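You operate a simulated robot arm through the tools that you are given. There is no shell and no other tool.

You are at the controls of a simulated robot arm. One attempt, no reset.

TASK
Level the speaker plate with the orange foot wheel.
Fine: level lengthwise on the plate, wheel lock to FREE, turn till the bubble stands between the middle marks, lock again, level back. Leave the other wheel. Set down upright: bubble level. Where these are worked on the way, their far stop is far enough and under half their travel is too little: wheel lock.

Only the result counts: the job must be done as asked and must still hold three seconds after the hand-in. Knocking over, shifting, dropping, spilling or breaking anything else fails it.

THE ROBOT
A 7-joint arm with a two-finger parallel gripper, fixed in place. Base frame: the origin is on the floor under the middle of its stand, x ahead of it, y to its left, z up. Readings come in m, rad, newtons and seconds.
It reaches about 1.046 m from its shoulder. Its first joint turns from -2.897 to 2.897 rad. Payload 1.57 kg.
Tool frame: the origin (TCP) lies between the finger pads and is the grasp point; the fingertips stand 0.03 m ahead of it; z points along the fingers, y is the line along which they close. The gripper opens to 0.08 m. The fingers are 0.017 m wide and 0.012 m thick; the gripper's body (0.04 by 0.082 m) begins 0.08 m behind the TCP.
Orientation is that of the tool frame in the base frame, as [roll, pitch, yaw] about the fixed x, y, z axes, in that order (R = Rz(yaw) Ry(pitch) Rx(roll)). With the fingers straight down and closing along the base's y, the tool's x points along the base's -x, its y along +y and its z along -z.

THE INTERFACE
- The arm moves only by the tool play_rows. Its argument "series" is a list of rows, each a list of 3 entries, a list of its own where there are three numbers: the turn, a rotation vector about the tool's x, y, z in rad, then the shift along the tool's x, y, z in m, then the closure in counts, from 0 (fully open) to 255 (shut). In form: [[[wx, wy, wz], [dx, dy, dz], hand], ...]. A call has 1 to 20 rows; each row is the pose to reach, as a shift and turn from the pose commanded when the call began, along the tool's axes at that moment. Each row takes 0.2 s and may step no farther than 0.05 m and 0.15 rad from the row before; otherwise, or with a gripper value out of range, the whole call is refused. Where a pose cannot be reached the arm comes as near as it can. A force on the tool above 60 N (or 10 N above the force at the start of the call, whichever is more), or a blocked arm, ends the call early, and 0.2 s more pass. Each finger travels about 0.153 m/s and halts on what it meets, pressing with about 35 N; the grip force reading is that of the motor and also rises with nothing between the fingers. The clock runs only during rows and for 0.2 s after the last one: add rows that repeat a pose to give the fingers time. It gives the time, the measured TCP pose, the force on the tool (base axes), the opening and the grip force at its end, in the units of the frame above (readings bear some noise), with the torque about the TCP (base axes, N m) and any sound that the robot's microphone picked up.
- Cameras (640 x 400 px; columns grow to the right, rows downward): "scene" is fixed at [0.4005, 0.5012, 1.5708]; the picture's right is [-0.87, 0.50, 0.00], its down [0.48, 0.83, -0.27] and it looks along [-0.13, -0.23, -0.96] (base axes); focal length 251 px, centre (320, 200). "wrist" rides on the gripper at [0.072, -0.007, -0.122] in the tool frame; the picture's right is [0.09, 1.00, 0.00], its down [-0.84, 0.08, -0.54] and it looks along [-0.54, 0.05, 0.84] (tool axes); focal length 238 px, centre (320, 200). There is no depth. A picture from a camera that has moved, and an enlarged one, comes with that camera's place and axes in the base frame and with its lens.
- camera(camera): a new picture of that camera. No time passes.
- inspect(camera, box): a new picture of the part [left, top, right, bottom] of that camera's present view, enlarged. No time passes.
- job_done(): hands the job in; it is judged then, once.

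Nothing tells you positions but the pictures and the camera data. Unless the task says otherwise, let go and move clear before handing in.

The tools are called as a command line: name --argument value ..., lists and objects as JSON in quotes. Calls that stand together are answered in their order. play_rows: Moves the arm, as the interface text tells. Its arguments: {"type":"object","properties":{"series":{"type":"array","items":{"type":"array"}}},"required":["series"]} The other tools are called the same way: camera (camera) takes a picture; inspect (camera, box) takes an enlarged picture of a part of a camera's view; job_done () hands the job in.

At the start:

```text
time_s: 0.0
eef_pos: [0.2629, 0.3447, 1.2304]
orientation: [3.141, 0.0, 3.141]
contact_force: [0.3, 0.2, 0.4]
ft_torque: [0.0, 0.04, 0.02]
width: 0.0797
grip_force: 0.0
```

scene: 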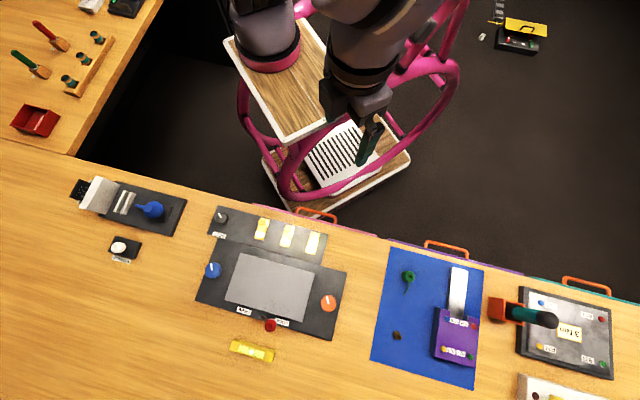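
wrist: 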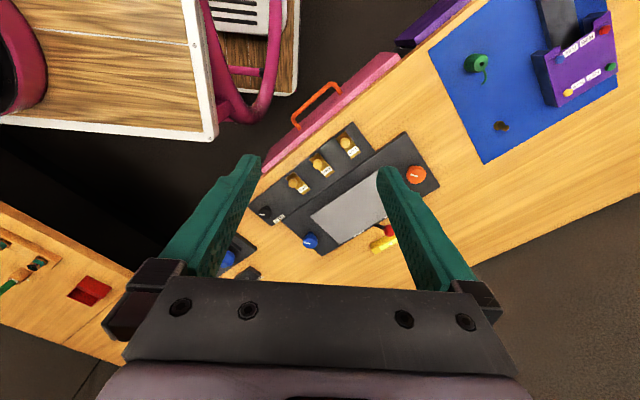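

I see a bench with a dark unit carrying a grey plate, a blue wheel on one side, an orange wheel on the other, a red item (wheel lock) at the front, and a yellow bubble level in front of it. I'll look closer before moving.

inspect --camera "scene" --box '[180, 190, 360, 370]'

inspect --camera "scene" --box '[220, 290, 320, 370]'

inspect --camera "wrist" --box '[240, 110, 460, 270]'

```text
2.22 times, centred on (270, 280) of scene
camera zoom: at [0.4005, 0.5012, 1.5708], right [-0.87, 0.5, 0.0], down [0.48, 0.83, -0.27], along [-0.13, -0.23, -0.96], focal length 558 px, centre (431, 22)
```

zoom: 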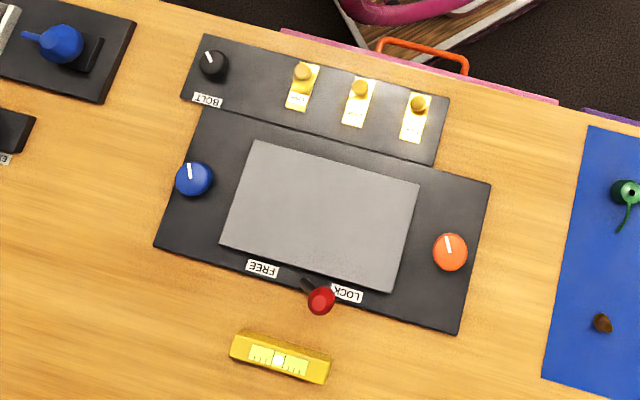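

```text
5.00 times, centred on (270, 330) of scene
camera zoom: at [0.4005, 0.5012, 1.5708], right [-0.87, 0.5, 0.0], down [0.48, 0.83, -0.27], along [-0.13, -0.23, -0.96], focal length 1256 px, centre (570, -450)
```

zoom: 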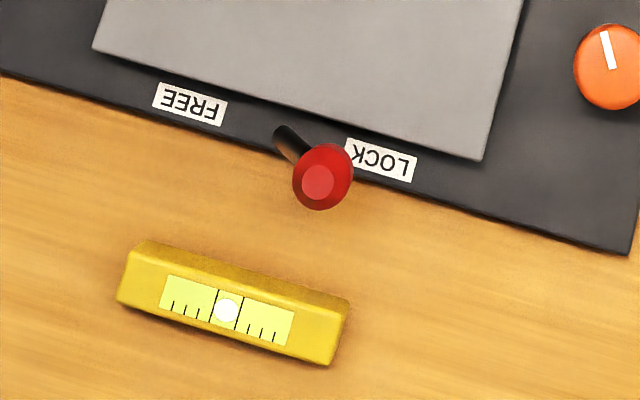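

```text
2.50 times, centred on (350, 190) of wrist
camera zoom: at [0.1909, 0.3372, 1.3536], right [-0.09, 1.0, 0.0], down [0.84, 0.08, 0.54], along [0.54, 0.05, -0.84], focal length 596 px, centre (245, 225)
```

zoom: 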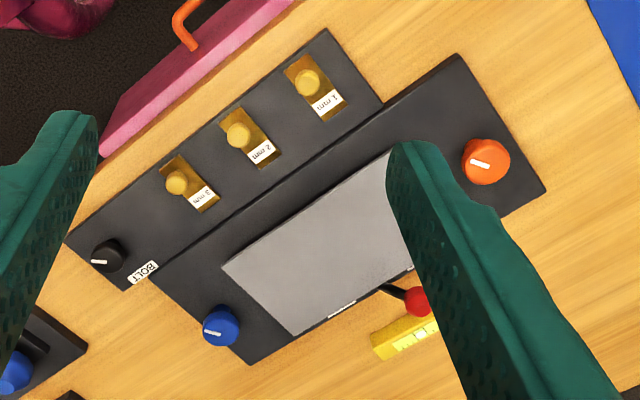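

The plate unit lies at about 45° to the base: plate centre near (0.55, 0.47), orange wheel near (0.43, 0.59), lever near (0.58, 0.56), level near (0.66, 0.59), all at z≈0.83–0.88. Next I'll turn the tool to line up with the plate and move the wrist camera over it to measure better.

play_rows --series '[[[0, 0, 0.0975], [-0.02, 0.03125, 0.01625], 0], [[0, 0, 0.195], [-0.04, 0.0625, 0.0325], 0], [[0, 0, 0.2925], [-0.06, 0.09375, 0.04875], 0], [[0, 0, 0.39], [-0.08, 0.125, 0.065], 0], [[0, 0, 0.4875], [-0.1, 0.15625, 0.08125], 0], [[0, 0, 0.585], [-0.12, 0.1875, 0.0975], 0], [[0, 0, 0.6825], [-0.14, 0.21875, 0.11375], 0], [[0, 0, 0.78], [-0.16, 0.25, 0.13], 0], [[0, 0, 0.78], [-0.16, 0.25, 0.13], 0]]'

camera --camera "wrist"

camera --camera "scene"

```text
time_s: 2.0
eef_pos: [0.4232, 0.5971, 1.1022]
orientation: [-3.141, 0.0, 2.362]
contact_force: [-0.4, -0.6, -0.4]
ft_torque: [0.04, 0.02, 0.02]
width: 0.08
grip_force: 0.1
```

```text
taken
camera wrist: at [0.3673, 0.6426, 1.226], right [0.64, 0.77, 0.0], down [0.65, -0.53, 0.54], along [0.42, -0.34, -0.84], focal length 238 px, centre (320, 200)
```

wrist: 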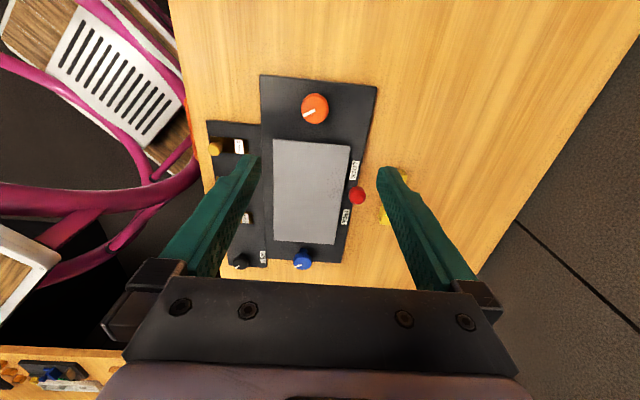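

```text
taken
```

scene: 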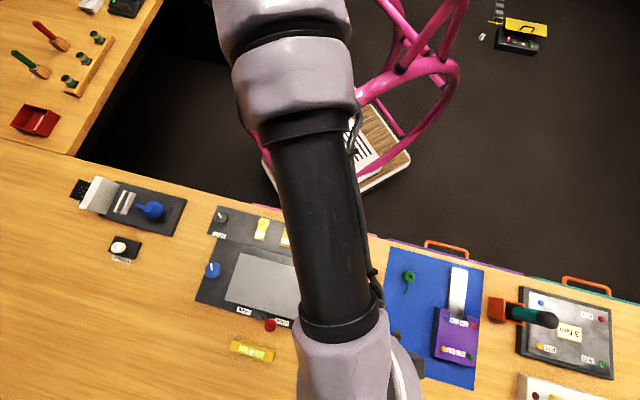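

The unit is in view with the orange wheel at the top and the blue wheel at the bottom of the wrist picture. I'll enlarge the parts to measure them.

inspect --camera "wrist" --box '[240, 70, 400, 170]'

inspect --camera "wrist" --box '[250, 130, 410, 270]'

inspect --camera "scene" --box '[220, 300, 300, 370]'

```text
4.00 times, centred on (320, 120) of wrist
camera zoom: at [0.3673, 0.6426, 1.226], right [0.64, 0.77, 0.0], down [0.65, -0.53, 0.54], along [0.42, -0.34, -0.84], focal length 953 px, centre (320, 520)
```

zoom: 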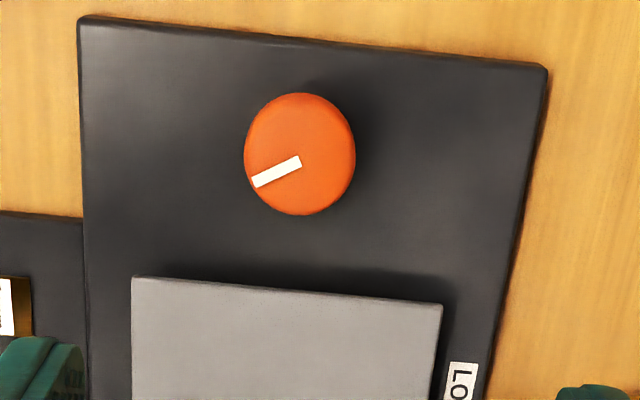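

```text
2.86 times, centred on (330, 200) of wrist
camera zoom: at [0.3673, 0.6426, 1.226], right [0.64, 0.77, 0.0], down [0.65, -0.53, 0.54], along [0.42, -0.34, -0.84], focal length 681 px, centre (291, 200)
```

zoom: 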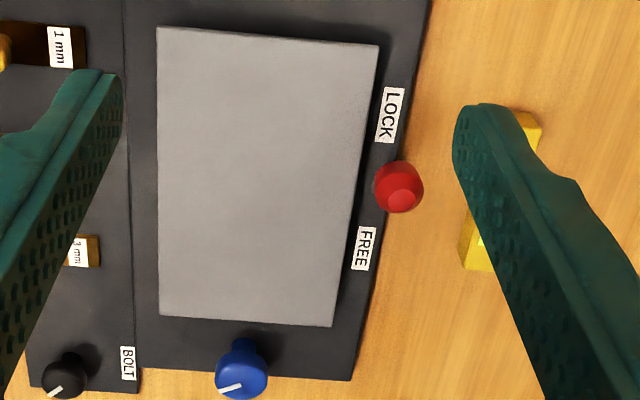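

```text
5.71 times, centred on (260, 335) of scene
camera zoom: at [0.4005, 0.5012, 1.5708], right [-0.87, 0.5, 0.0], down [0.48, 0.83, -0.27], along [-0.13, -0.23, -0.96], focal length 1436 px, centre (663, -571)
```

zoom: 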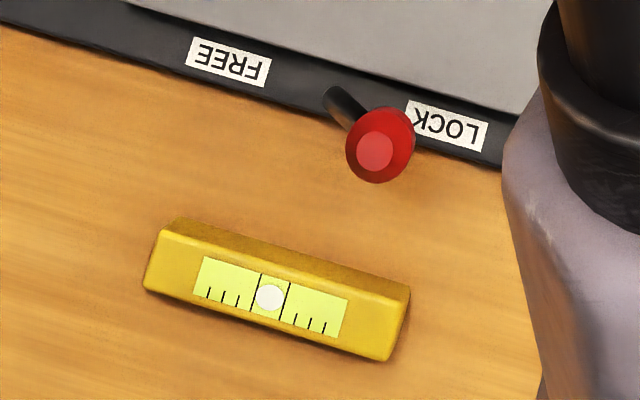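

The pieces measure out as: board top z≈0.81, plate top z≈0.845, plate centre (0.540, 0.4725), orange wheel (0.424, 0.587), lever root (0.600, 0.531) leaning toward LOCK with its ball at (0.577, 0.556, 0.874), and the level parallel to the plate near (0.66, 0.59). Next I'll move over the level for a closer measurement.

play_rows --series '[[[0, 0, 0], [-0.0114, 0.0329, 0.0204], 0], [[0, 0, 0], [-0.0227, 0.0658, 0.0408], 0], [[0, 0, 0], [-0.0341, 0.0986, 0.0612], 0], [[0, 0, 0], [-0.0454, 0.1315, 0.0816], 0], [[0, 0, 0], [-0.0568, 0.1644, 0.102], 0], [[0, 0, 0], [-0.0568, 0.1644, 0.102], 0]]'

camera --camera "wrist"

inspect --camera "wrist" --box '[220, 130, 420, 270]'

camera --camera "scene"

```text
time_s: 3.4
eef_pos: [0.5569, 0.6558, 1.006]
orientation: [-3.14, 0.0, 2.362]
contact_force: [0.1, -1.0, 0.4]
ft_torque: [-0.01, -0.02, -0.01]
width: 0.08
grip_force: 0.0
out of reach, approached as far as the arm can: row 5, 6
```

```text
taken
camera wrist: at [0.5018, 0.7007, 1.1288], right [0.63, 0.77, 0.0], down [0.65, -0.53, 0.54], along [0.42, -0.34, -0.84], focal length 238 px, centre (320, 200)
```

wrist: 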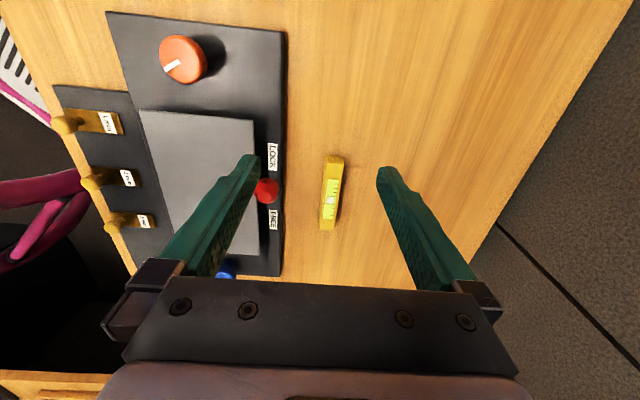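

```text
2.86 times, centred on (320, 200) of wrist
camera zoom: at [0.5018, 0.7007, 1.1288], right [0.63, 0.77, 0.0], down [0.65, -0.53, 0.54], along [0.42, -0.34, -0.84], focal length 681 px, centre (320, 200)
```

zoom: 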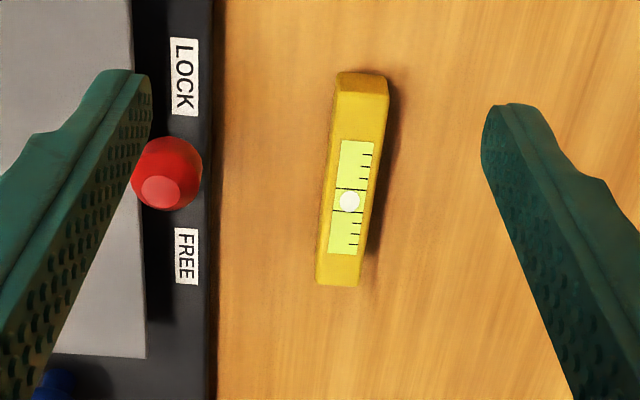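

```text
taken
```

scene: 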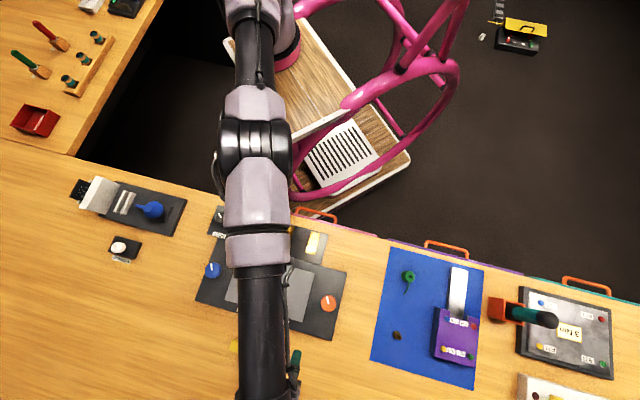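

The level measures about 0.118 × 0.024 m, centre (0.659, 0.591), top z≈0.83, aligned with my tool yaw. Reach out there is tight at this height, so I'll come down first and see where the commanded pose actually stands.

play_rows --series '[[[0, 0, 0], [0, 0, 0.035], 0], [[0, 0, 0], [0, 0, 0.07], 0], [[0, 0, 0], [0, 0, 0.1], 0], [[0, 0, 0], [0, 0, 0.1], 0]]'

```text
time_s: 4.4
eef_pos: [0.5566, 0.6531, 0.9039]
orientation: [-3.141, 0.0, 2.365]
contact_force: [-0.7, -0.4, -0.7]
ft_torque: [0.0, 0.05, 0.02]
width: 0.0799
grip_force: 0.0
out of reach, approached as far as the arm can: row 1, 3, 4
```

The arm is at the edge of its straight-down reach here (radius ≈0.86, while the level is at ≈0.885), so I'll need to tilt the tool slightly outward for the pick. First I'll step inward to a clearly reachable pose so that commanded and measured poses agree.

play_rows --series '[[[0, 0, 0], [0, -0.025, -0.01], 96], [[0, 0, 0], [0, -0.05, -0.02], 96], [[0, 0, 0], [0, -0.05, -0.02], 96]]'

```text
time_s: 5.2
eef_pos: [0.54, 0.6596, 0.921]
orientation: [-3.139, 0.0, 2.362]
contact_force: [0.1, -0.2, -0.2]
ft_torque: [0.02, 0.0, -0.01]
width: 0.0502
grip_force: 0.0
out of reach, approached as far as the arm can: row 1, 2, 3
```

The pose still doesn't match, so the arm's limit here isn't purely radial. I'll back off further inward and up to a clearly reachable pose and look at the arm.

play_rows --series '[[[0, 0, 0], [0, -0.03, -0.03], 96], [[0, 0, 0], [0, -0.06, -0.06], 96], [[0, 0, 0], [0, -0.09, -0.08], 96], [[0, 0, 0], [0, -0.09, -0.08], 96], [[0, 0, 0], [0, -0.09, -0.08], 96]]'

camera --camera "scene"

```text
time_s: 6.4
eef_pos: [0.5046, 0.674, 1.0023]
orientation: [-3.141, 0.002, 2.361]
contact_force: [-0.5, 0.1, 0.9]
ft_torque: [0.03, -0.02, 0.05]
width: 0.0499
grip_force: 0.0
out of reach, approached as far as the arm can: row 1, 2, 3, 4, 5
```

```text
taken
```

scene: 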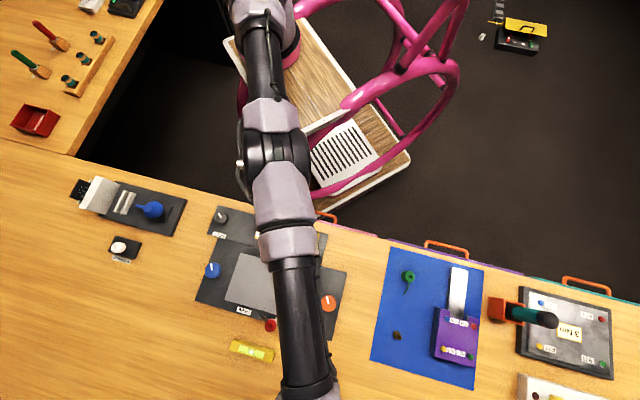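

The arm seems to have snapped over its straight-elbow point and is stuck near full stretch. I'll push the target outward at a safe height and then draw it back, so that the elbow can fold the normal way.

play_rows --series '[[[0, 0, 0], [0, 0.05, 0], 96], [[0, 0, 0], [0, 0.1, 0], 96], [[0, 0, 0], [0, 0.15, 0], 96], [[0, 0, 0], [0, 0.2, 0], 96], [[0, 0, 0], [0, 0.2, 0], 96], [[0, 0, 0], [0, 0.15, 0], 96], [[0, 0, 0], [0, 0.1, 0], 96], [[0, 0, 0], [0, 0.05, 0], 96], [[0, 0, 0], [0, 0, 0], 96], [[0, 0, 0], [0, 0, 0], 96]]'

camera --camera "scene"

```text
time_s: 8.6
eef_pos: [0.5031, 0.6698, 1.0051]
orientation: [-3.141, 0.0, 2.36]
contact_force: [-0.3, -0.7, -0.3]
ft_torque: [0.01, 0.03, 0.02]
width: 0.0497
grip_force: 0.0
out of reach, approached as far as the arm can: row 1, 2, 3, 4, 5, 6, 7, 8
```

```text
taken
```

scene: 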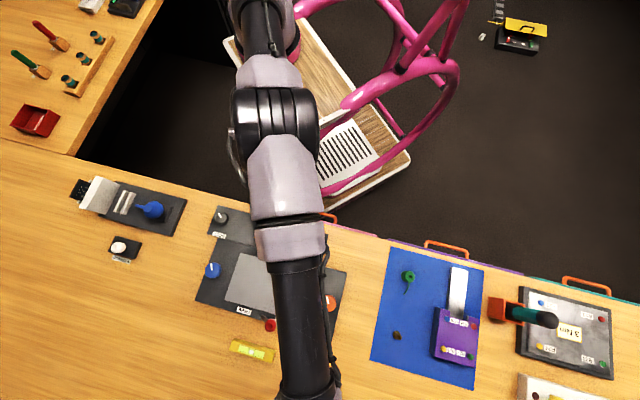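

The elbow folded back the normal way, and the last rows were reachable, so commanded and measured poses agree again. Now I'll tilt the tool outward about 0.2 rad and hover above the level to gain the missing reach.

play_rows --series '[[[-0.1, 0, 0], [0, 0, 0], 96], [[-0.2, 0, 0], [-0.01, 0.015, 0.01], 96], [[-0.2, 0, 0], [-0.041, 0.03, 0.028], 96], [[-0.2, 0, 0], [-0.072, 0.045, 0.046], 96], [[-0.2, 0, 0], [-0.104, 0.0535, 0.064], 96], [[-0.2, 0, 0], [-0.136, 0.0535, 0.082], 96], [[-0.2, 0, 0], [-0.1664, 0.0535, 0.1], 96], [[-0.2, 0, 0], [-0.1664, 0.0535, 0.1], 96]]'

camera --camera "scene"

camera --camera "wrist"

```text
time_s: 10.4
eef_pos: [0.6558, 0.5904, 0.9027]
orientation: [2.941, 0.0, 2.362]
contact_force: [0.8, 0.5, 0.9]
ft_torque: [-0.03, -0.02, 0.0]
width: 0.0501
grip_force: 0.1
```

```text
taken
```

scene: 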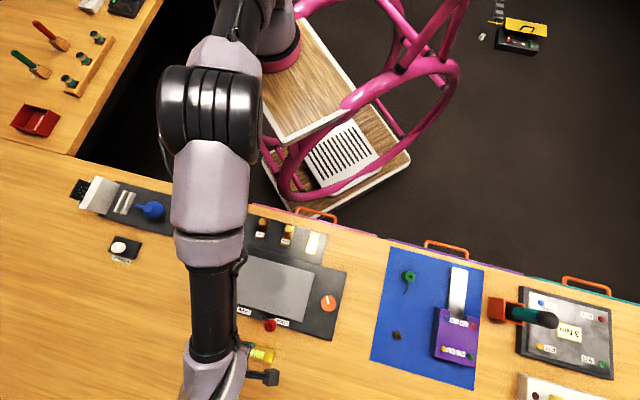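

```text
taken
camera wrist: at [0.5826, 0.6186, 1.0227], right [0.62, 0.76, 0.2], down [0.57, -0.61, 0.55], along [0.54, -0.23, -0.81], focal length 238 px, centre (320, 200)
```

wrist: 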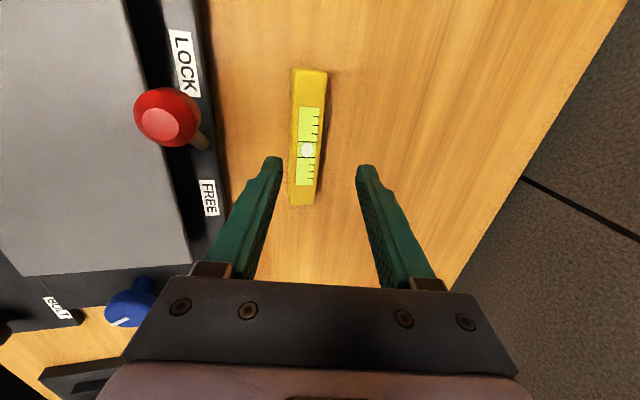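

With the tilt the hover is reachable and the level lies between the fingers (bubble confirms centre ≈(0.6595, 0.5905)). I'll try reducing the tilt to 0.1 rad so the level is rolled as little as possible when gripped.

play_rows --series '[[[0.05, 0, 0], [0, 0, 0], 96], [[0.1, 0, 0], [0, 0, 0], 96], [[0.1, 0, 0], [0, 0, 0], 96]]'

camera --camera "scene"

```text
time_s: 11.2
eef_pos: [0.6589, 0.5917, 0.9028]
orientation: [3.042, 0.0, 2.364]
contact_force: [0.4, -0.1, -0.8]
ft_torque: [0.0, -0.03, -0.01]
width: 0.0498
grip_force: 0.0
```

```text
taken
```

scene: 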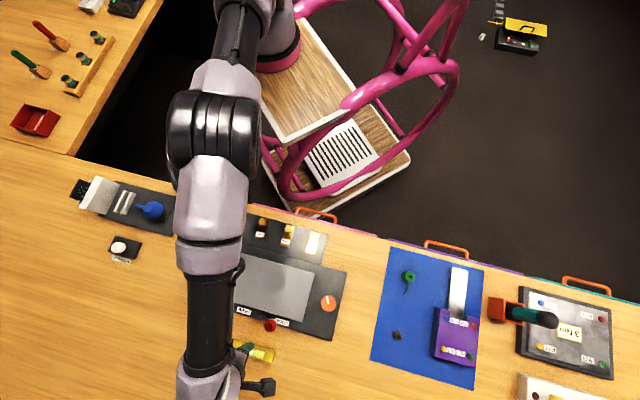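

Tilt 0.1 works with the elbow still bent, so I'll try bringing the tool to vertical in small steps.

play_rows --series '[[[0.03, 0, 0], [0, 0, 0], 96], [[0.06, 0, 0], [0, 0, 0], 96], [[0.06, 0, 0], [0, 0, 0], 96]]'

camera --camera "wrist"

```text
time_s: 12.0
eef_pos: [0.6604, 0.5911, 0.9033]
orientation: [3.101, 0.001, 2.362]
contact_force: [0.2, 0.1, 0.0]
ft_torque: [0.0, -0.01, -0.01]
width: 0.0498
grip_force: 0.0
```

```text
taken
camera wrist: at [0.6001, 0.6338, 1.0266], right [0.63, 0.77, 0.04], down [0.63, -0.55, 0.54], along [0.44, -0.32, -0.84], focal length 238 px, centre (320, 200)
```

wrist: 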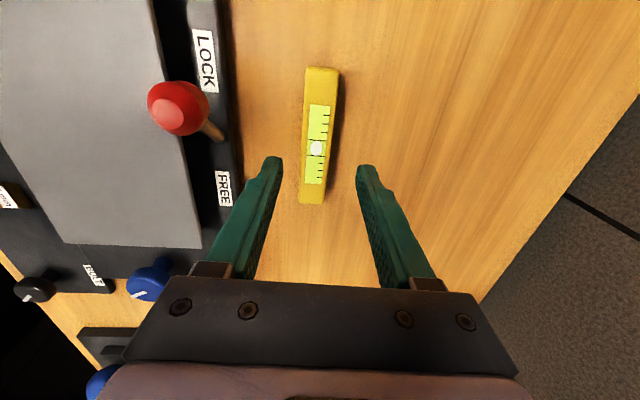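

The tool is now nearly vertical (tilt 0.04) and centred on the level at TCP ≈(0.6596, 0.5917, 0.905). Next I'll go straight down so the fingertips straddle the level, then look before closing.

play_rows --series '[[[0, 0, 0], [0, -0.0008, 0.02], 96], [[0, 0, 0], [0, -0.0017, 0.042], 96], [[0, 0, 0], [0, -0.0025, 0.06], 96], [[0, 0, 0], [0, -0.0025, 0.061], 96]]'

camera --camera "wrist"

inspect --camera "scene" --box '[210, 300, 310, 380]'

```text
time_s: 13.0
eef_pos: [0.6606, 0.5904, 0.8405]
orientation: [3.102, 0.0, 2.361]
contact_force: [0.4, 0.8, 0.4]
ft_torque: [0.0, 0.0, -0.01]
width: 0.0499
grip_force: 0.1
```

```text
taken
camera wrist: at [0.602, 0.6323, 0.9641], right [0.63, 0.77, 0.04], down [0.63, -0.55, 0.54], along [0.44, -0.32, -0.84], focal length 238 px, centre (320, 200)
```

wrist: 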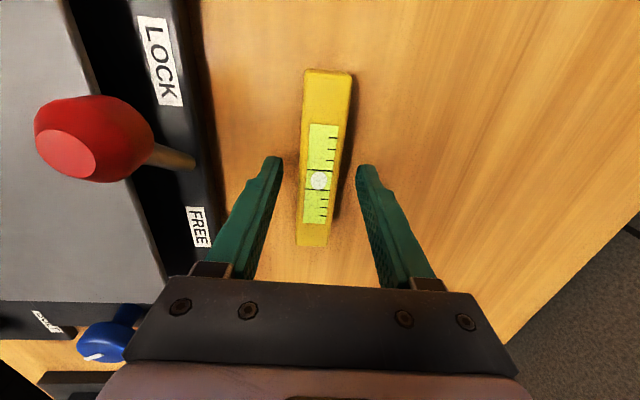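

```text
5.00 times, centred on (260, 340) of scene
camera zoom: at [0.4005, 0.5012, 1.5708], right [-0.87, 0.5, 0.0], down [0.48, 0.83, -0.27], along [-0.13, -0.23, -0.96], focal length 1256 px, centre (620, -500)
```

zoom: 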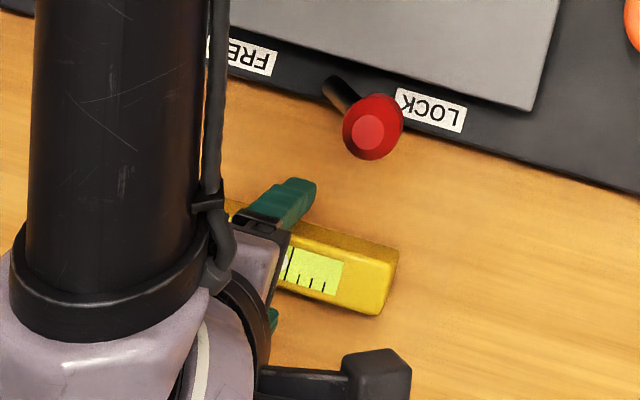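

The fingers straddle the level, which lies centred between them. I'll close on it now.

play_rows --series '[[[0, 0, 0], [0, 0, 0], 150], [[0, 0, 0], [0, 0, 0], 255], [[0, 0, 0], [0, 0, 0], 255]]'

camera --camera "wrist"

```text
time_s: 13.8
eef_pos: [0.6629, 0.5914, 0.8413]
orientation: [3.102, 0.0, 2.365]
contact_force: [0.3, 0.2, 1.9]
ft_torque: [0.03, 0.02, -0.01]
width: 0.0252
grip_force: 35.0
```

```text
taken
camera wrist: at [0.602, 0.6324, 0.9644], right [0.63, 0.77, 0.04], down [0.63, -0.55, 0.54], along [0.44, -0.32, -0.84], focal length 238 px, centre (320, 200)
```

wrist: 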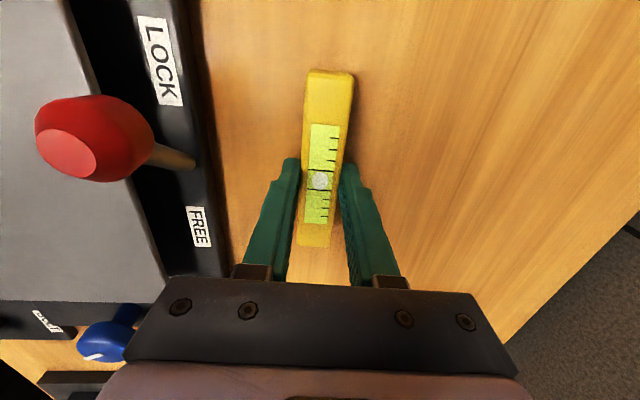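

The level is gripped (width 0.025, 35 N). I'll lift it and carry it over the lever with clearance to above the plate, straightening the tool on the way.

play_rows --series '[[[0, 0, 0], [0, 0.0006, -0.015], 255], [[0, 0, 0], [0, 0.0012, -0.03], 255], [[0, 0, 0], [0, 0.0025, -0.062], 255], [[0, 0, 0], [0, -0.0214, -0.0909], 255], [[0, 0, 0], [0, -0.0504, -0.1171], 255], [[0.02, 0, 0], [0, -0.0951, -0.1239], 255], [[0.04, 0, 0], [-0.003, -0.1351, -0.1255], 255], [[0.04, 0, 0], [-0.0063, -0.1691, -0.1268], 255], [[0.04, 0, 0], [-0.0063, -0.1691, -0.1268], 255]]'

camera --camera "wrist"

camera --camera "scene"

```text
time_s: 15.8
eef_pos: [0.5434, 0.4614, 0.9627]
orientation: [3.14, 0.001, 2.36]
contact_force: [0.4, 0.8, -1.2]
ft_torque: [0.03, 0.0, 0.0]
width: 0.0252
grip_force: 34.9
```

```text
taken
camera wrist: at [0.4873, 0.5068, 1.0863], right [0.63, 0.77, 0.0], down [0.65, -0.53, 0.54], along [0.42, -0.34, -0.84], focal length 238 px, centre (320, 200)
```

wrist: 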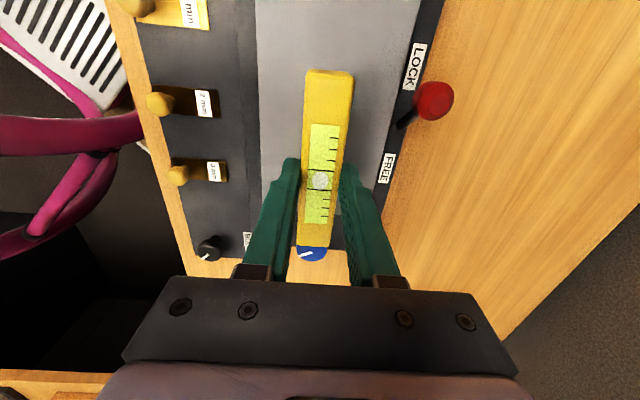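

```text
taken
```

scene: 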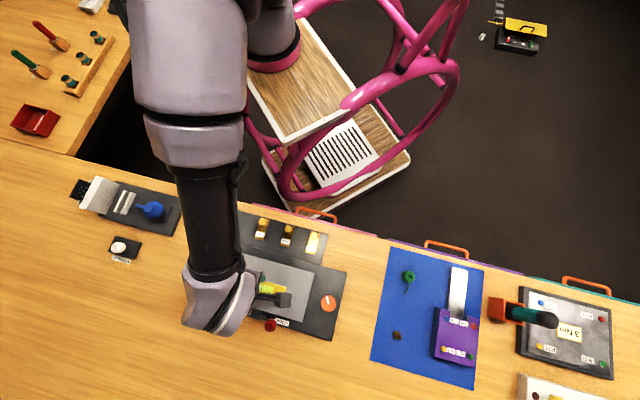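

The level is held above the plate, aligned with it and centred in width. I'll lower it quickly most of the way, then feel for contact in small steps.

play_rows --series '[[[0, 0, 0], [0, 0, 0.025], 255], [[0, 0, 0], [0, 0, 0.05], 255], [[0, 0, 0], [0, 0, 0.068], 255], [[0, 0, 0], [0, 0, 0.07], 255], [[0, 0, 0], [0, 0, 0.07], 255]]'

inspect --camera "wrist" --box '[220, 40, 420, 265]'

```text
time_s: 17.0
eef_pos: [0.5438, 0.4633, 0.8915]
orientation: [-3.142, 0.001, 2.364]
contact_force: [0.8, 0.1, -0.7]
ft_torque: [0.02, -0.01, -0.02]
width: 0.0253
grip_force: 34.6
```

```text
1.78 times, centred on (320, 152) of wrist
camera zoom: at [0.4883, 0.5089, 1.0149], right [0.63, 0.77, 0.0], down [0.65, -0.53, 0.54], along [0.42, -0.34, -0.84], focal length 424 px, centre (320, 284)
```

zoom: 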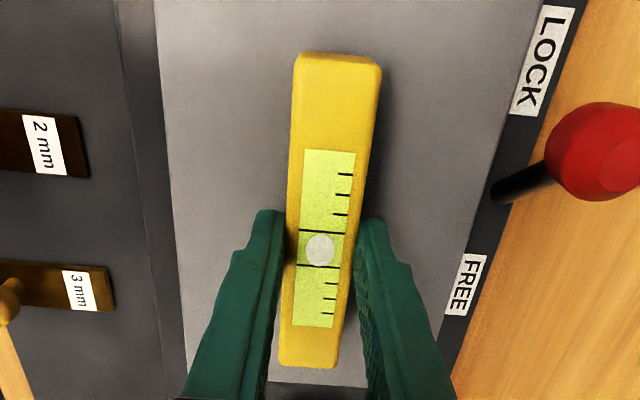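

No contact yet at TCP z≈0.892. I'll continue in small steps.

play_rows --series '[[[0, 0, 0], [0, 0, 0.0015], 255], [[0, 0, 0], [0, 0, 0.003], 255], [[0, 0, 0], [0, 0, 0.003], 255]]'

```text
time_s: 17.8
eef_pos: [0.5426, 0.4636, 0.8891]
orientation: [3.14, -0.001, 2.363]
contact_force: [-0.4, -0.7, -2.0]
ft_torque: [-0.02, 0.02, 0.01]
width: 0.0253
grip_force: 34.8
```

play_rows --series '[[[0, 0, 0], [0, 0, 0.001], 255], [[0, 0, 0], [0, 0, 0.002], 255], [[0, 0, 0], [0, 0, 0.002], 255]]'

```text
time_s: 18.6
eef_pos: [0.5444, 0.4636, 0.8878]
orientation: [-3.14, -0.001, 2.362]
contact_force: [1.4, -0.1, -0.3]
ft_torque: [-0.01, -0.01, -0.02]
width: 0.0252
grip_force: 35.7
```

The level is still free of the plate at TCP z≈0.887. I'll keep lowering by about 2 mm at a time.

play_rows --series '[[[0, 0, 0], [0, 0, 0.001], 255], [[0, 0, 0], [0, 0, 0.002], 255], [[0, 0, 0], [0, 0, 0.002], 255]]'

```text
time_s: 19.4
eef_pos: [0.5437, 0.4628, 0.8859]
orientation: [3.139, 0.0, 2.364]
contact_force: [-0.3, 0.9, 12.9]
ft_torque: [-0.59, -0.56, -0.01]
width: 0.0254
grip_force: 35.2
```

Contact is felt at the blue end of the level (torque shows it), so the plate is low at the orange end. I'll ease off half a millimetre and open the fingers gently.

play_rows --series '[[[0, 0, 0], [0, 0, -0.0007], 255], [[0, 0, 0], [0, 0, -0.0007], 168], [[0, 0, 0], [0, 0, -0.0007], 155], [[0, 0, 0], [0, 0, -0.0007], 125], [[0, 0, 0], [0, 0, -0.0007], 110]]'

camera --camera "wrist"

inspect --camera "wrist" --box '[240, 50, 400, 270]'

```text
time_s: 20.6
eef_pos: [0.5423, 0.4639, 0.8866]
orientation: [-3.141, 0.001, 2.362]
contact_force: [0.2, 0.1, 0.2]
ft_torque: [0.03, 0.01, 0.0]
width: 0.0455
grip_force: 0.1
```

```text
taken
camera wrist: at [0.4876, 0.5089, 1.0094], right [0.63, 0.77, 0.0], down [0.65, -0.53, 0.54], along [0.42, -0.34, -0.84], focal length 238 px, centre (320, 200)
```

wrist: 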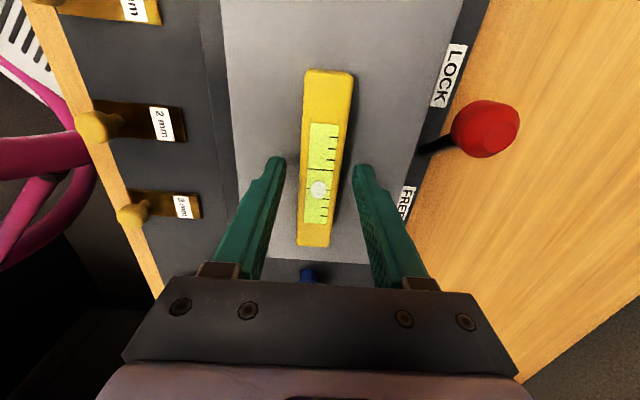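

```text
1.82 times, centred on (320, 160) of wrist
camera zoom: at [0.4876, 0.5089, 1.0094], right [0.63, 0.77, 0.0], down [0.65, -0.53, 0.54], along [0.42, -0.34, -0.84], focal length 433 px, centre (320, 273)
```

zoom: 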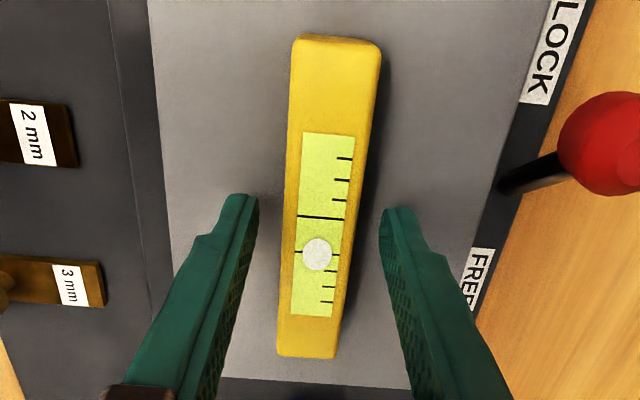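

The level rests lengthwise on the plate and the bubble shows off-centre toward the blue end. Next I'll rise clear, close the fingers, and go to the LOCK side of the red lever ball.

play_rows --series '[[[0, 0, 0], [0, 0, -0.03], 110], [[0, 0, 0], [0, 0, -0.065], 110], [[0, 0, 0], [0, 0, -0.09], 110], [[0, 0, 0], [0.03, 0.03, -0.09], 255], [[0, 0, 0], [0.062, 0.06, -0.09], 255], [[0, 0, 0], [0.094, 0.09, -0.09], 255], [[0, 0, 0], [0.094, 0.09, -0.09], 255]]'

camera --camera "wrist"

camera --camera "scene"

inspect --camera "scene" --box '[220, 240, 320, 340]'

```text
time_s: 22.2
eef_pos: [0.5419, 0.5905, 0.9748]
orientation: [-3.14, -0.001, 2.362]
contact_force: [0.3, 0.4, 0.3]
ft_torque: [0.01, -0.02, 0.0]
width: 0.0003
grip_force: 21.2
```

```text
taken
camera wrist: at [0.4844, 0.6364, 1.099], right [0.63, 0.77, 0.0], down [0.65, -0.53, 0.54], along [0.42, -0.34, -0.84], focal length 238 px, centre (320, 200)
```

wrist: 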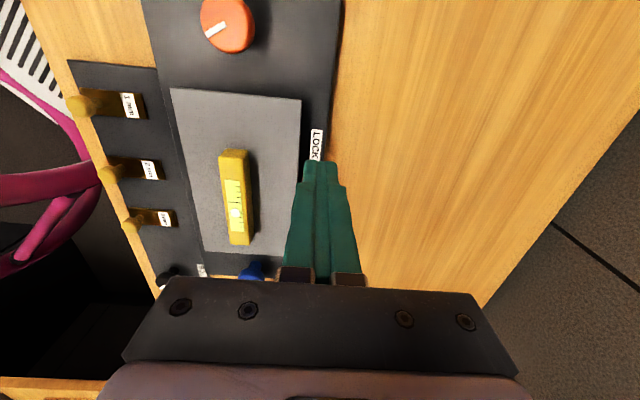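

```text
taken
```

scene: 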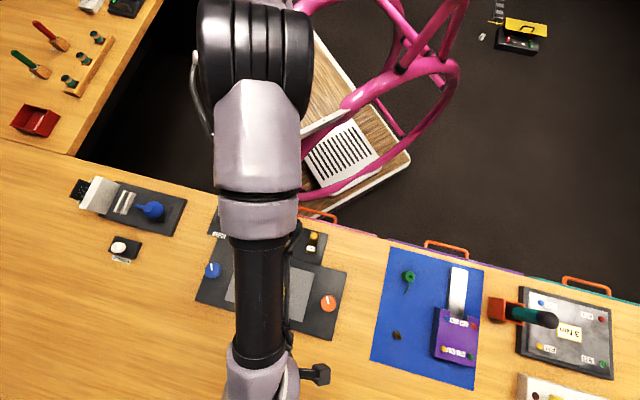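

```text
4.00 times, centred on (270, 290) of scene
camera zoom: at [0.4005, 0.5012, 1.5708], right [-0.87, 0.5, 0.0], down [0.48, 0.83, -0.27], along [-0.13, -0.23, -0.96], focal length 1005 px, centre (520, -160)
```

zoom: 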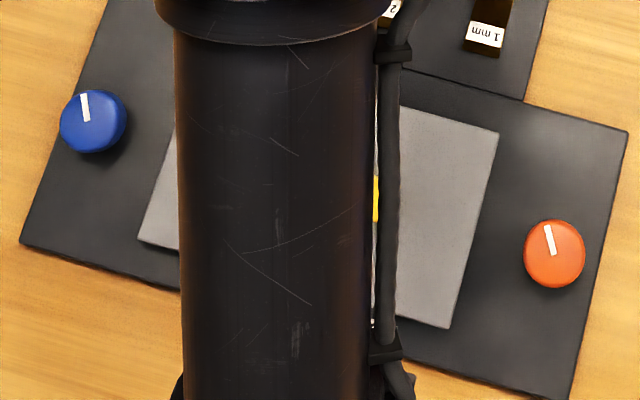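

The fingers are closed at u≈0.083, v≈0.085, just to the LOCK side of the ball. I'll come down beside it and push toward FREE, first partway.

play_rows --series '[[[0, 0, 0], [0, 0, 0.03], 255], [[0, 0, 0], [0, 0, 0.06], 255], [[0, 0, 0], [0, 0, 0.089], 255], [[0, 0, 0], [-0.015, 0, 0.089], 255], [[0, 0, 0], [-0.03, 0, 0.089], 255], [[0, 0, 0], [-0.04, 0, 0.089], 255], [[0, 0, 0], [-0.05, 0, 0.089], 255], [[0, 0, 0], [-0.06, 0, 0.089], 255], [[0, 0, 0], [-0.07, 0, 0.089], 255]]'

camera --camera "wrist"

inspect --camera "scene" --box '[220, 260, 320, 360]'

```text
time_s: 24.2
eef_pos: [0.5876, 0.5416, 0.8847]
orientation: [-3.141, 0.001, 2.361]
contact_force: [-0.3, -0.5, -0.1]
ft_torque: [0.01, 0.01, 0.01]
width: 0.0
grip_force: 21.9
```

```text
taken
camera wrist: at [0.532, 0.5879, 1.0086], right [0.63, 0.77, 0.0], down [0.65, -0.53, 0.54], along [0.42, -0.35, -0.84], focal length 238 px, centre (320, 200)
```

wrist: 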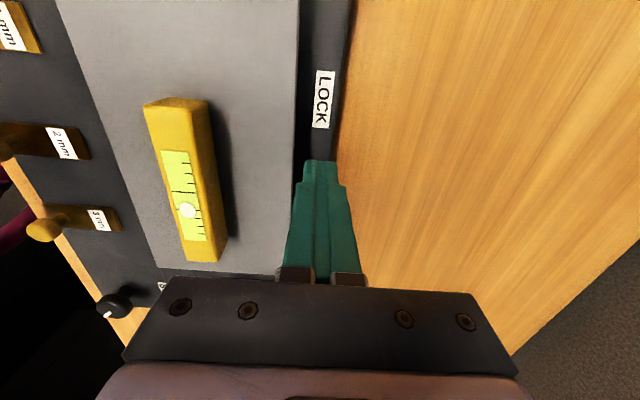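

```text
4.00 times, centred on (270, 310) of scene
camera zoom: at [0.4005, 0.5012, 1.5708], right [-0.87, 0.5, 0.0], down [0.48, 0.83, -0.27], along [-0.13, -0.23, -0.96], focal length 1005 px, centre (520, -240)
```

zoom: 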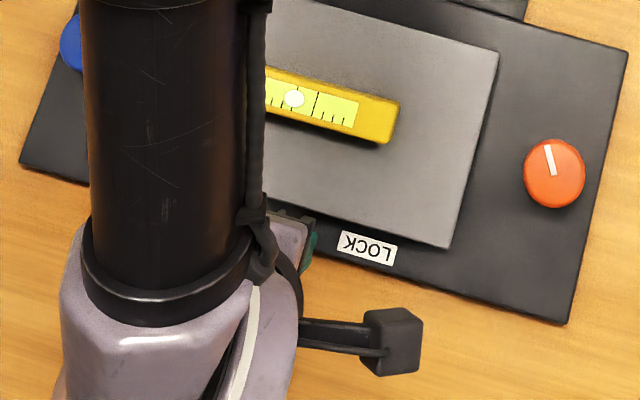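

The level and plate are undisturbed and the lever is hidden behind the fingers; resistance is very small. I'll continue the push toward the FREE stop in small steps.

play_rows --series '[[[0, 0, 0], [-0.008, 0, 0], 255], [[0, 0, 0], [-0.014, 0, 0], 255], [[0, 0, 0], [-0.02, 0, 0], 255], [[0, 0, 0], [-0.024, 0, 0], 255], [[0, 0, 0], [-0.028, 0, 0], 255], [[0, 0, 0], [-0.028, 0, 0], 255]]'

camera --camera "wrist"

```text
time_s: 25.6
eef_pos: [0.6078, 0.5273, 0.8851]
orientation: [3.139, -0.003, 2.365]
contact_force: [-8.3, 11.6, 2.4]
ft_torque: [0.29, 0.28, 0.07]
width: 0.0
grip_force: 21.3
```

```text
taken
camera wrist: at [0.551, 0.5713, 1.0102], right [0.63, 0.77, 0.0], down [0.65, -0.53, 0.54], along [0.42, -0.34, -0.84], focal length 238 px, centre (320, 200)
```

wrist: 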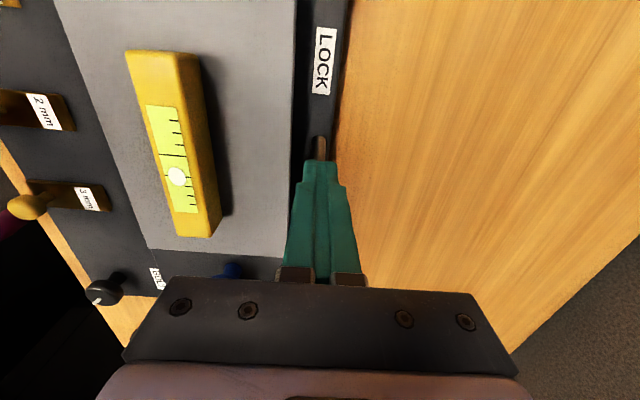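

There is now about 14 N of resistance, which may be the stop. I'll press 3 mm more to see whether it really is.

play_rows --series '[[[0, 0, 0], [-0.0015, 0, 0], 255], [[0, 0, 0], [-0.003, 0, 0], 255], [[0, 0, 0], [-0.003, 0, 0], 255]]'

```text
time_s: 26.4
eef_pos: [0.6069, 0.5261, 0.8861]
orientation: [3.141, -0.003, 2.365]
contact_force: [-24.5, 31.2, 4.0]
ft_torque: [0.84, 0.72, 0.0]
width: 0.0
grip_force: 21.0
```

The force climbed to about 40 N without movement, so the lever is at its FREE stop. I'll back off, rise and look.

play_rows --series '[[[0, 0, 0], [0.012, 0, 0], 255], [[0, 0, 0], [0.03, 0, 0], 255], [[0, 0, 0], [0.03, 0, -0.035], 255], [[0, 0, 0], [0.03, 0, -0.075], 255], [[0, 0, 0], [0.06, -0.02, -0.1], 255], [[0, 0, 0], [0.09, -0.05, -0.11], 255], [[0, 0, 0], [0.12, -0.08, -0.11], 255], [[0, 0, 0], [0.12, -0.08, -0.11], 255]]'

camera --camera "wrist"

camera --camera "scene"

inspect --camera "scene" --box '[210, 250, 310, 350]'

```text
time_s: 28.2
eef_pos: [0.4706, 0.5487, 0.9963]
orientation: [-3.14, -0.001, 2.362]
contact_force: [0.1, -0.5, 0.3]
ft_torque: [-0.05, -0.02, 0.02]
width: 0.0
grip_force: 21.0
```

```text
taken
camera wrist: at [0.4146, 0.5941, 1.1202], right [0.63, 0.77, 0.0], down [0.65, -0.53, 0.54], along [0.42, -0.34, -0.84], focal length 238 px, centre (320, 200)
```

wrist: 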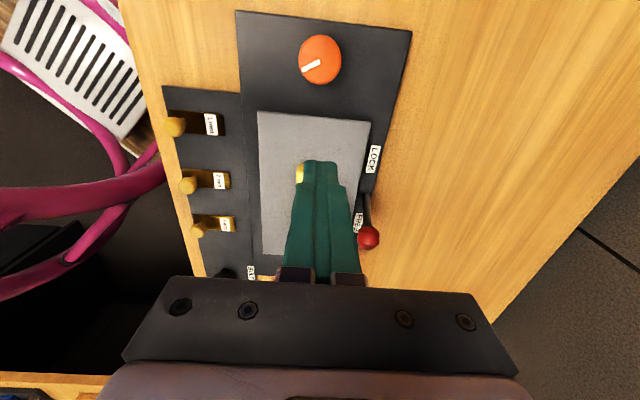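

```text
taken
```

scene: 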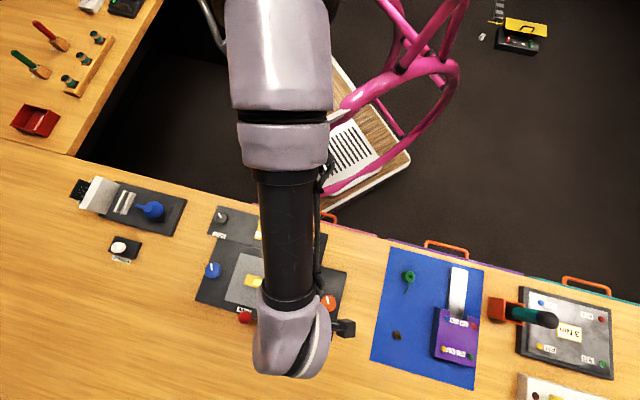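

```text
4.00 times, centred on (260, 300) of scene
camera zoom: at [0.4005, 0.5012, 1.5708], right [-0.87, 0.5, 0.0], down [0.48, 0.83, -0.27], along [-0.13, -0.23, -0.96], focal length 1005 px, centre (560, -200)
```

zoom: 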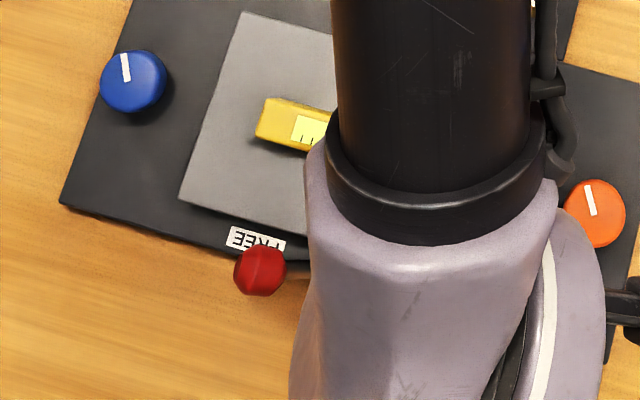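

The lever now leans to FREE at its stop (ball at u≈-0.035). Next I'll hover over the orange wheel at (0.423, 0.587) with the fingers part open.

play_rows --series '[[[0, 0, 0], [0.03, -0.003, 0], 64], [[0, 0, 0], [0.061, -0.006, 0], 64], [[0, 0, 0], [0.061, -0.006, 0.04], 64], [[0, 0, 0], [0.061, -0.006, 0.08], 64], [[0, 0, 0], [0.061, -0.006, 0.1], 64], [[0, 0, 0], [0.061, -0.006, 0.1], 64]]'

camera --camera "wrist"

camera --camera "scene"

inspect --camera "scene" --box '[210, 240, 310, 340]'

```text
time_s: 29.6
eef_pos: [0.4201, 0.5884, 0.8955]
orientation: [3.14, 0.0, 2.364]
contact_force: [-0.8, -0.5, -0.2]
ft_torque: [-0.01, -0.03, 0.02]
width: 0.0601
grip_force: 0.0
```

```text
taken
camera wrist: at [0.3642, 0.6337, 1.0199], right [0.63, 0.77, 0.0], down [0.65, -0.53, 0.54], along [0.42, -0.34, -0.84], focal length 238 px, centre (320, 200)
```

wrist: 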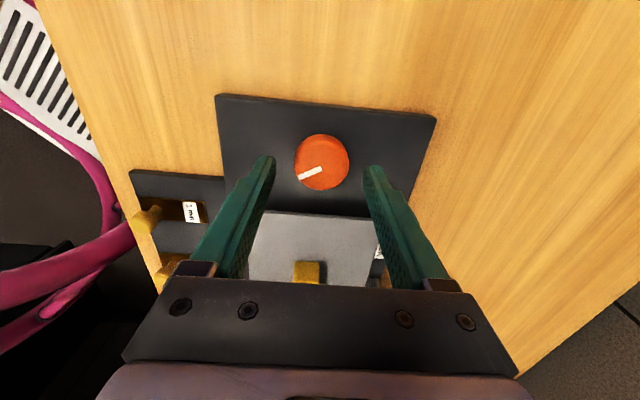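

```text
taken
```

scene: 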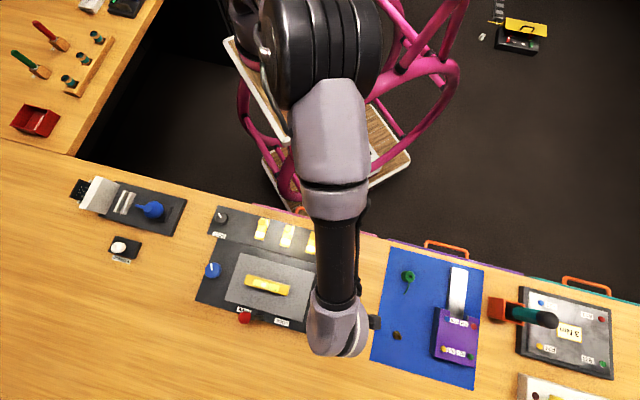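

```text
4.00 times, centred on (260, 290) of scene
camera zoom: at [0.4005, 0.5012, 1.5708], right [-0.87, 0.5, 0.0], down [0.48, 0.83, -0.27], along [-0.13, -0.23, -0.96], focal length 1005 px, centre (560, -160)
```

zoom: 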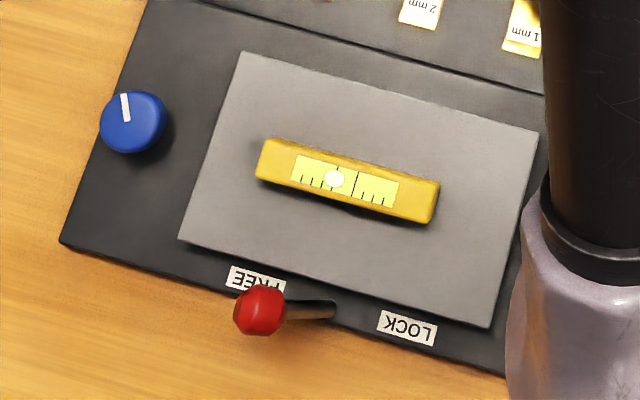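

The scene camera still sees the level well from here, with the bubble left of centre. I'll correct a few mm, go down around the wheel and grip it.

play_rows --series '[[[0, 0, 0], [-0.003, 0.001, 0.015], 64], [[0, 0, 0], [-0.003, 0.001, 0.03], 64], [[0, 0, 0], [-0.003, 0.001, 0.044], 64], [[0, 0, 0], [-0.003, 0.001, 0.044], 64]]'

camera --camera "wrist"

```text
time_s: 30.6
eef_pos: [0.4245, 0.5864, 0.8523]
orientation: [3.14, 0.0, 2.36]
contact_force: [-0.3, 0.1, 0.0]
ft_torque: [-0.01, -0.02, 0.0]
width: 0.0598
grip_force: 0.1
```

```text
taken
camera wrist: at [0.3692, 0.6319, 0.9763], right [0.63, 0.77, 0.0], down [0.65, -0.53, 0.54], along [0.42, -0.34, -0.84], focal length 238 px, centre (320, 200)
```

wrist: 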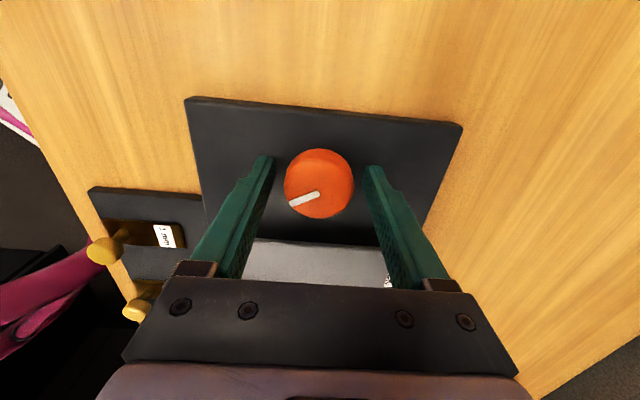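

The wheel sits centred between the fingers, and I'll grip it.

play_rows --series '[[[0, 0, 0], [0.0013, 0, 0], 64], [[0, 0, 0], [0.0013, 0, 0], 160], [[0, 0, 0], [0.0013, 0, 0], 160]]'

inspect --camera "scene" --box '[230, 260, 310, 310]'

```text
time_s: 31.4
eef_pos: [0.4238, 0.5873, 0.8527]
orientation: [-3.141, 0.0, 2.362]
contact_force: [-2.3, -3.1, 1.0]
ft_torque: [-0.11, 0.08, 0.01]
width: 0.0411
grip_force: 44.7
```

```text
8.00 times, centred on (270, 285) of scene
camera zoom: at [0.4005, 0.5012, 1.5708], right [-0.87, 0.5, 0.0], down [0.48, 0.83, -0.27], along [-0.13, -0.23, -0.96], focal length 2010 px, centre (720, -480)
```

zoom: 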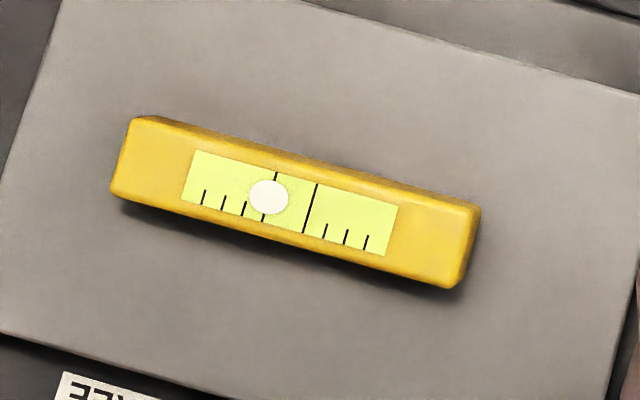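

Bubble is centred on the left middle mark, about half the mark spacing to move. I'll turn the wheel a little (0.3 rad) and see which way the bubble goes.

play_rows --series '[[[0, 0, 0.1], [0, 0, 0], 160], [[0, 0, 0.2], [0, 0, 0], 160], [[0, 0, 0.3], [0, 0, 0], 160], [[0, 0, 0.3], [0, 0, 0], 160]]'

inspect --camera "scene" --box '[230, 260, 310, 310]'

camera --camera "wrist"

```text
time_s: 32.4
eef_pos: [0.4229, 0.5882, 0.8529]
orientation: [3.14, 0.001, 2.062]
contact_force: [-1.2, -5.0, 1.0]
ft_torque: [-0.11, -0.08, -0.04]
width: 0.0413
grip_force: 45.3
```

```text
8.00 times, centred on (270, 285) of scene
camera zoom: at [0.4005, 0.5012, 1.5708], right [-0.87, 0.5, 0.0], down [0.48, 0.83, -0.27], along [-0.13, -0.23, -0.96], focal length 2010 px, centre (720, -480)
```

zoom: 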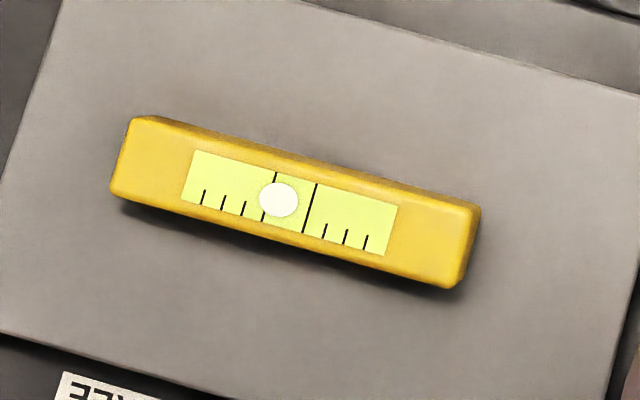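

```text
taken
camera wrist: at [0.3835, 0.6475, 0.9759], right [0.84, 0.55, 0.0], down [0.46, -0.7, 0.54], along [0.3, -0.45, -0.84], focal length 238 px, centre (320, 200)
```

wrist: 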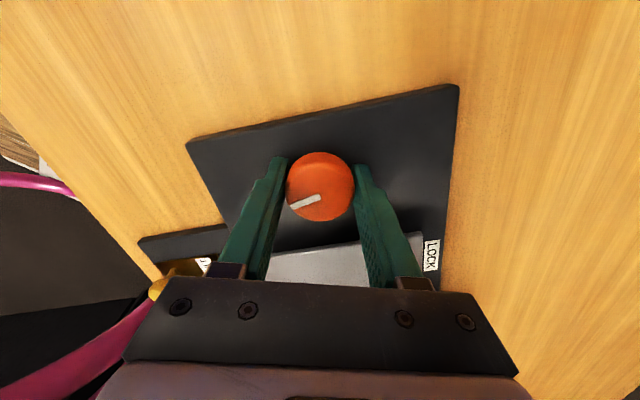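

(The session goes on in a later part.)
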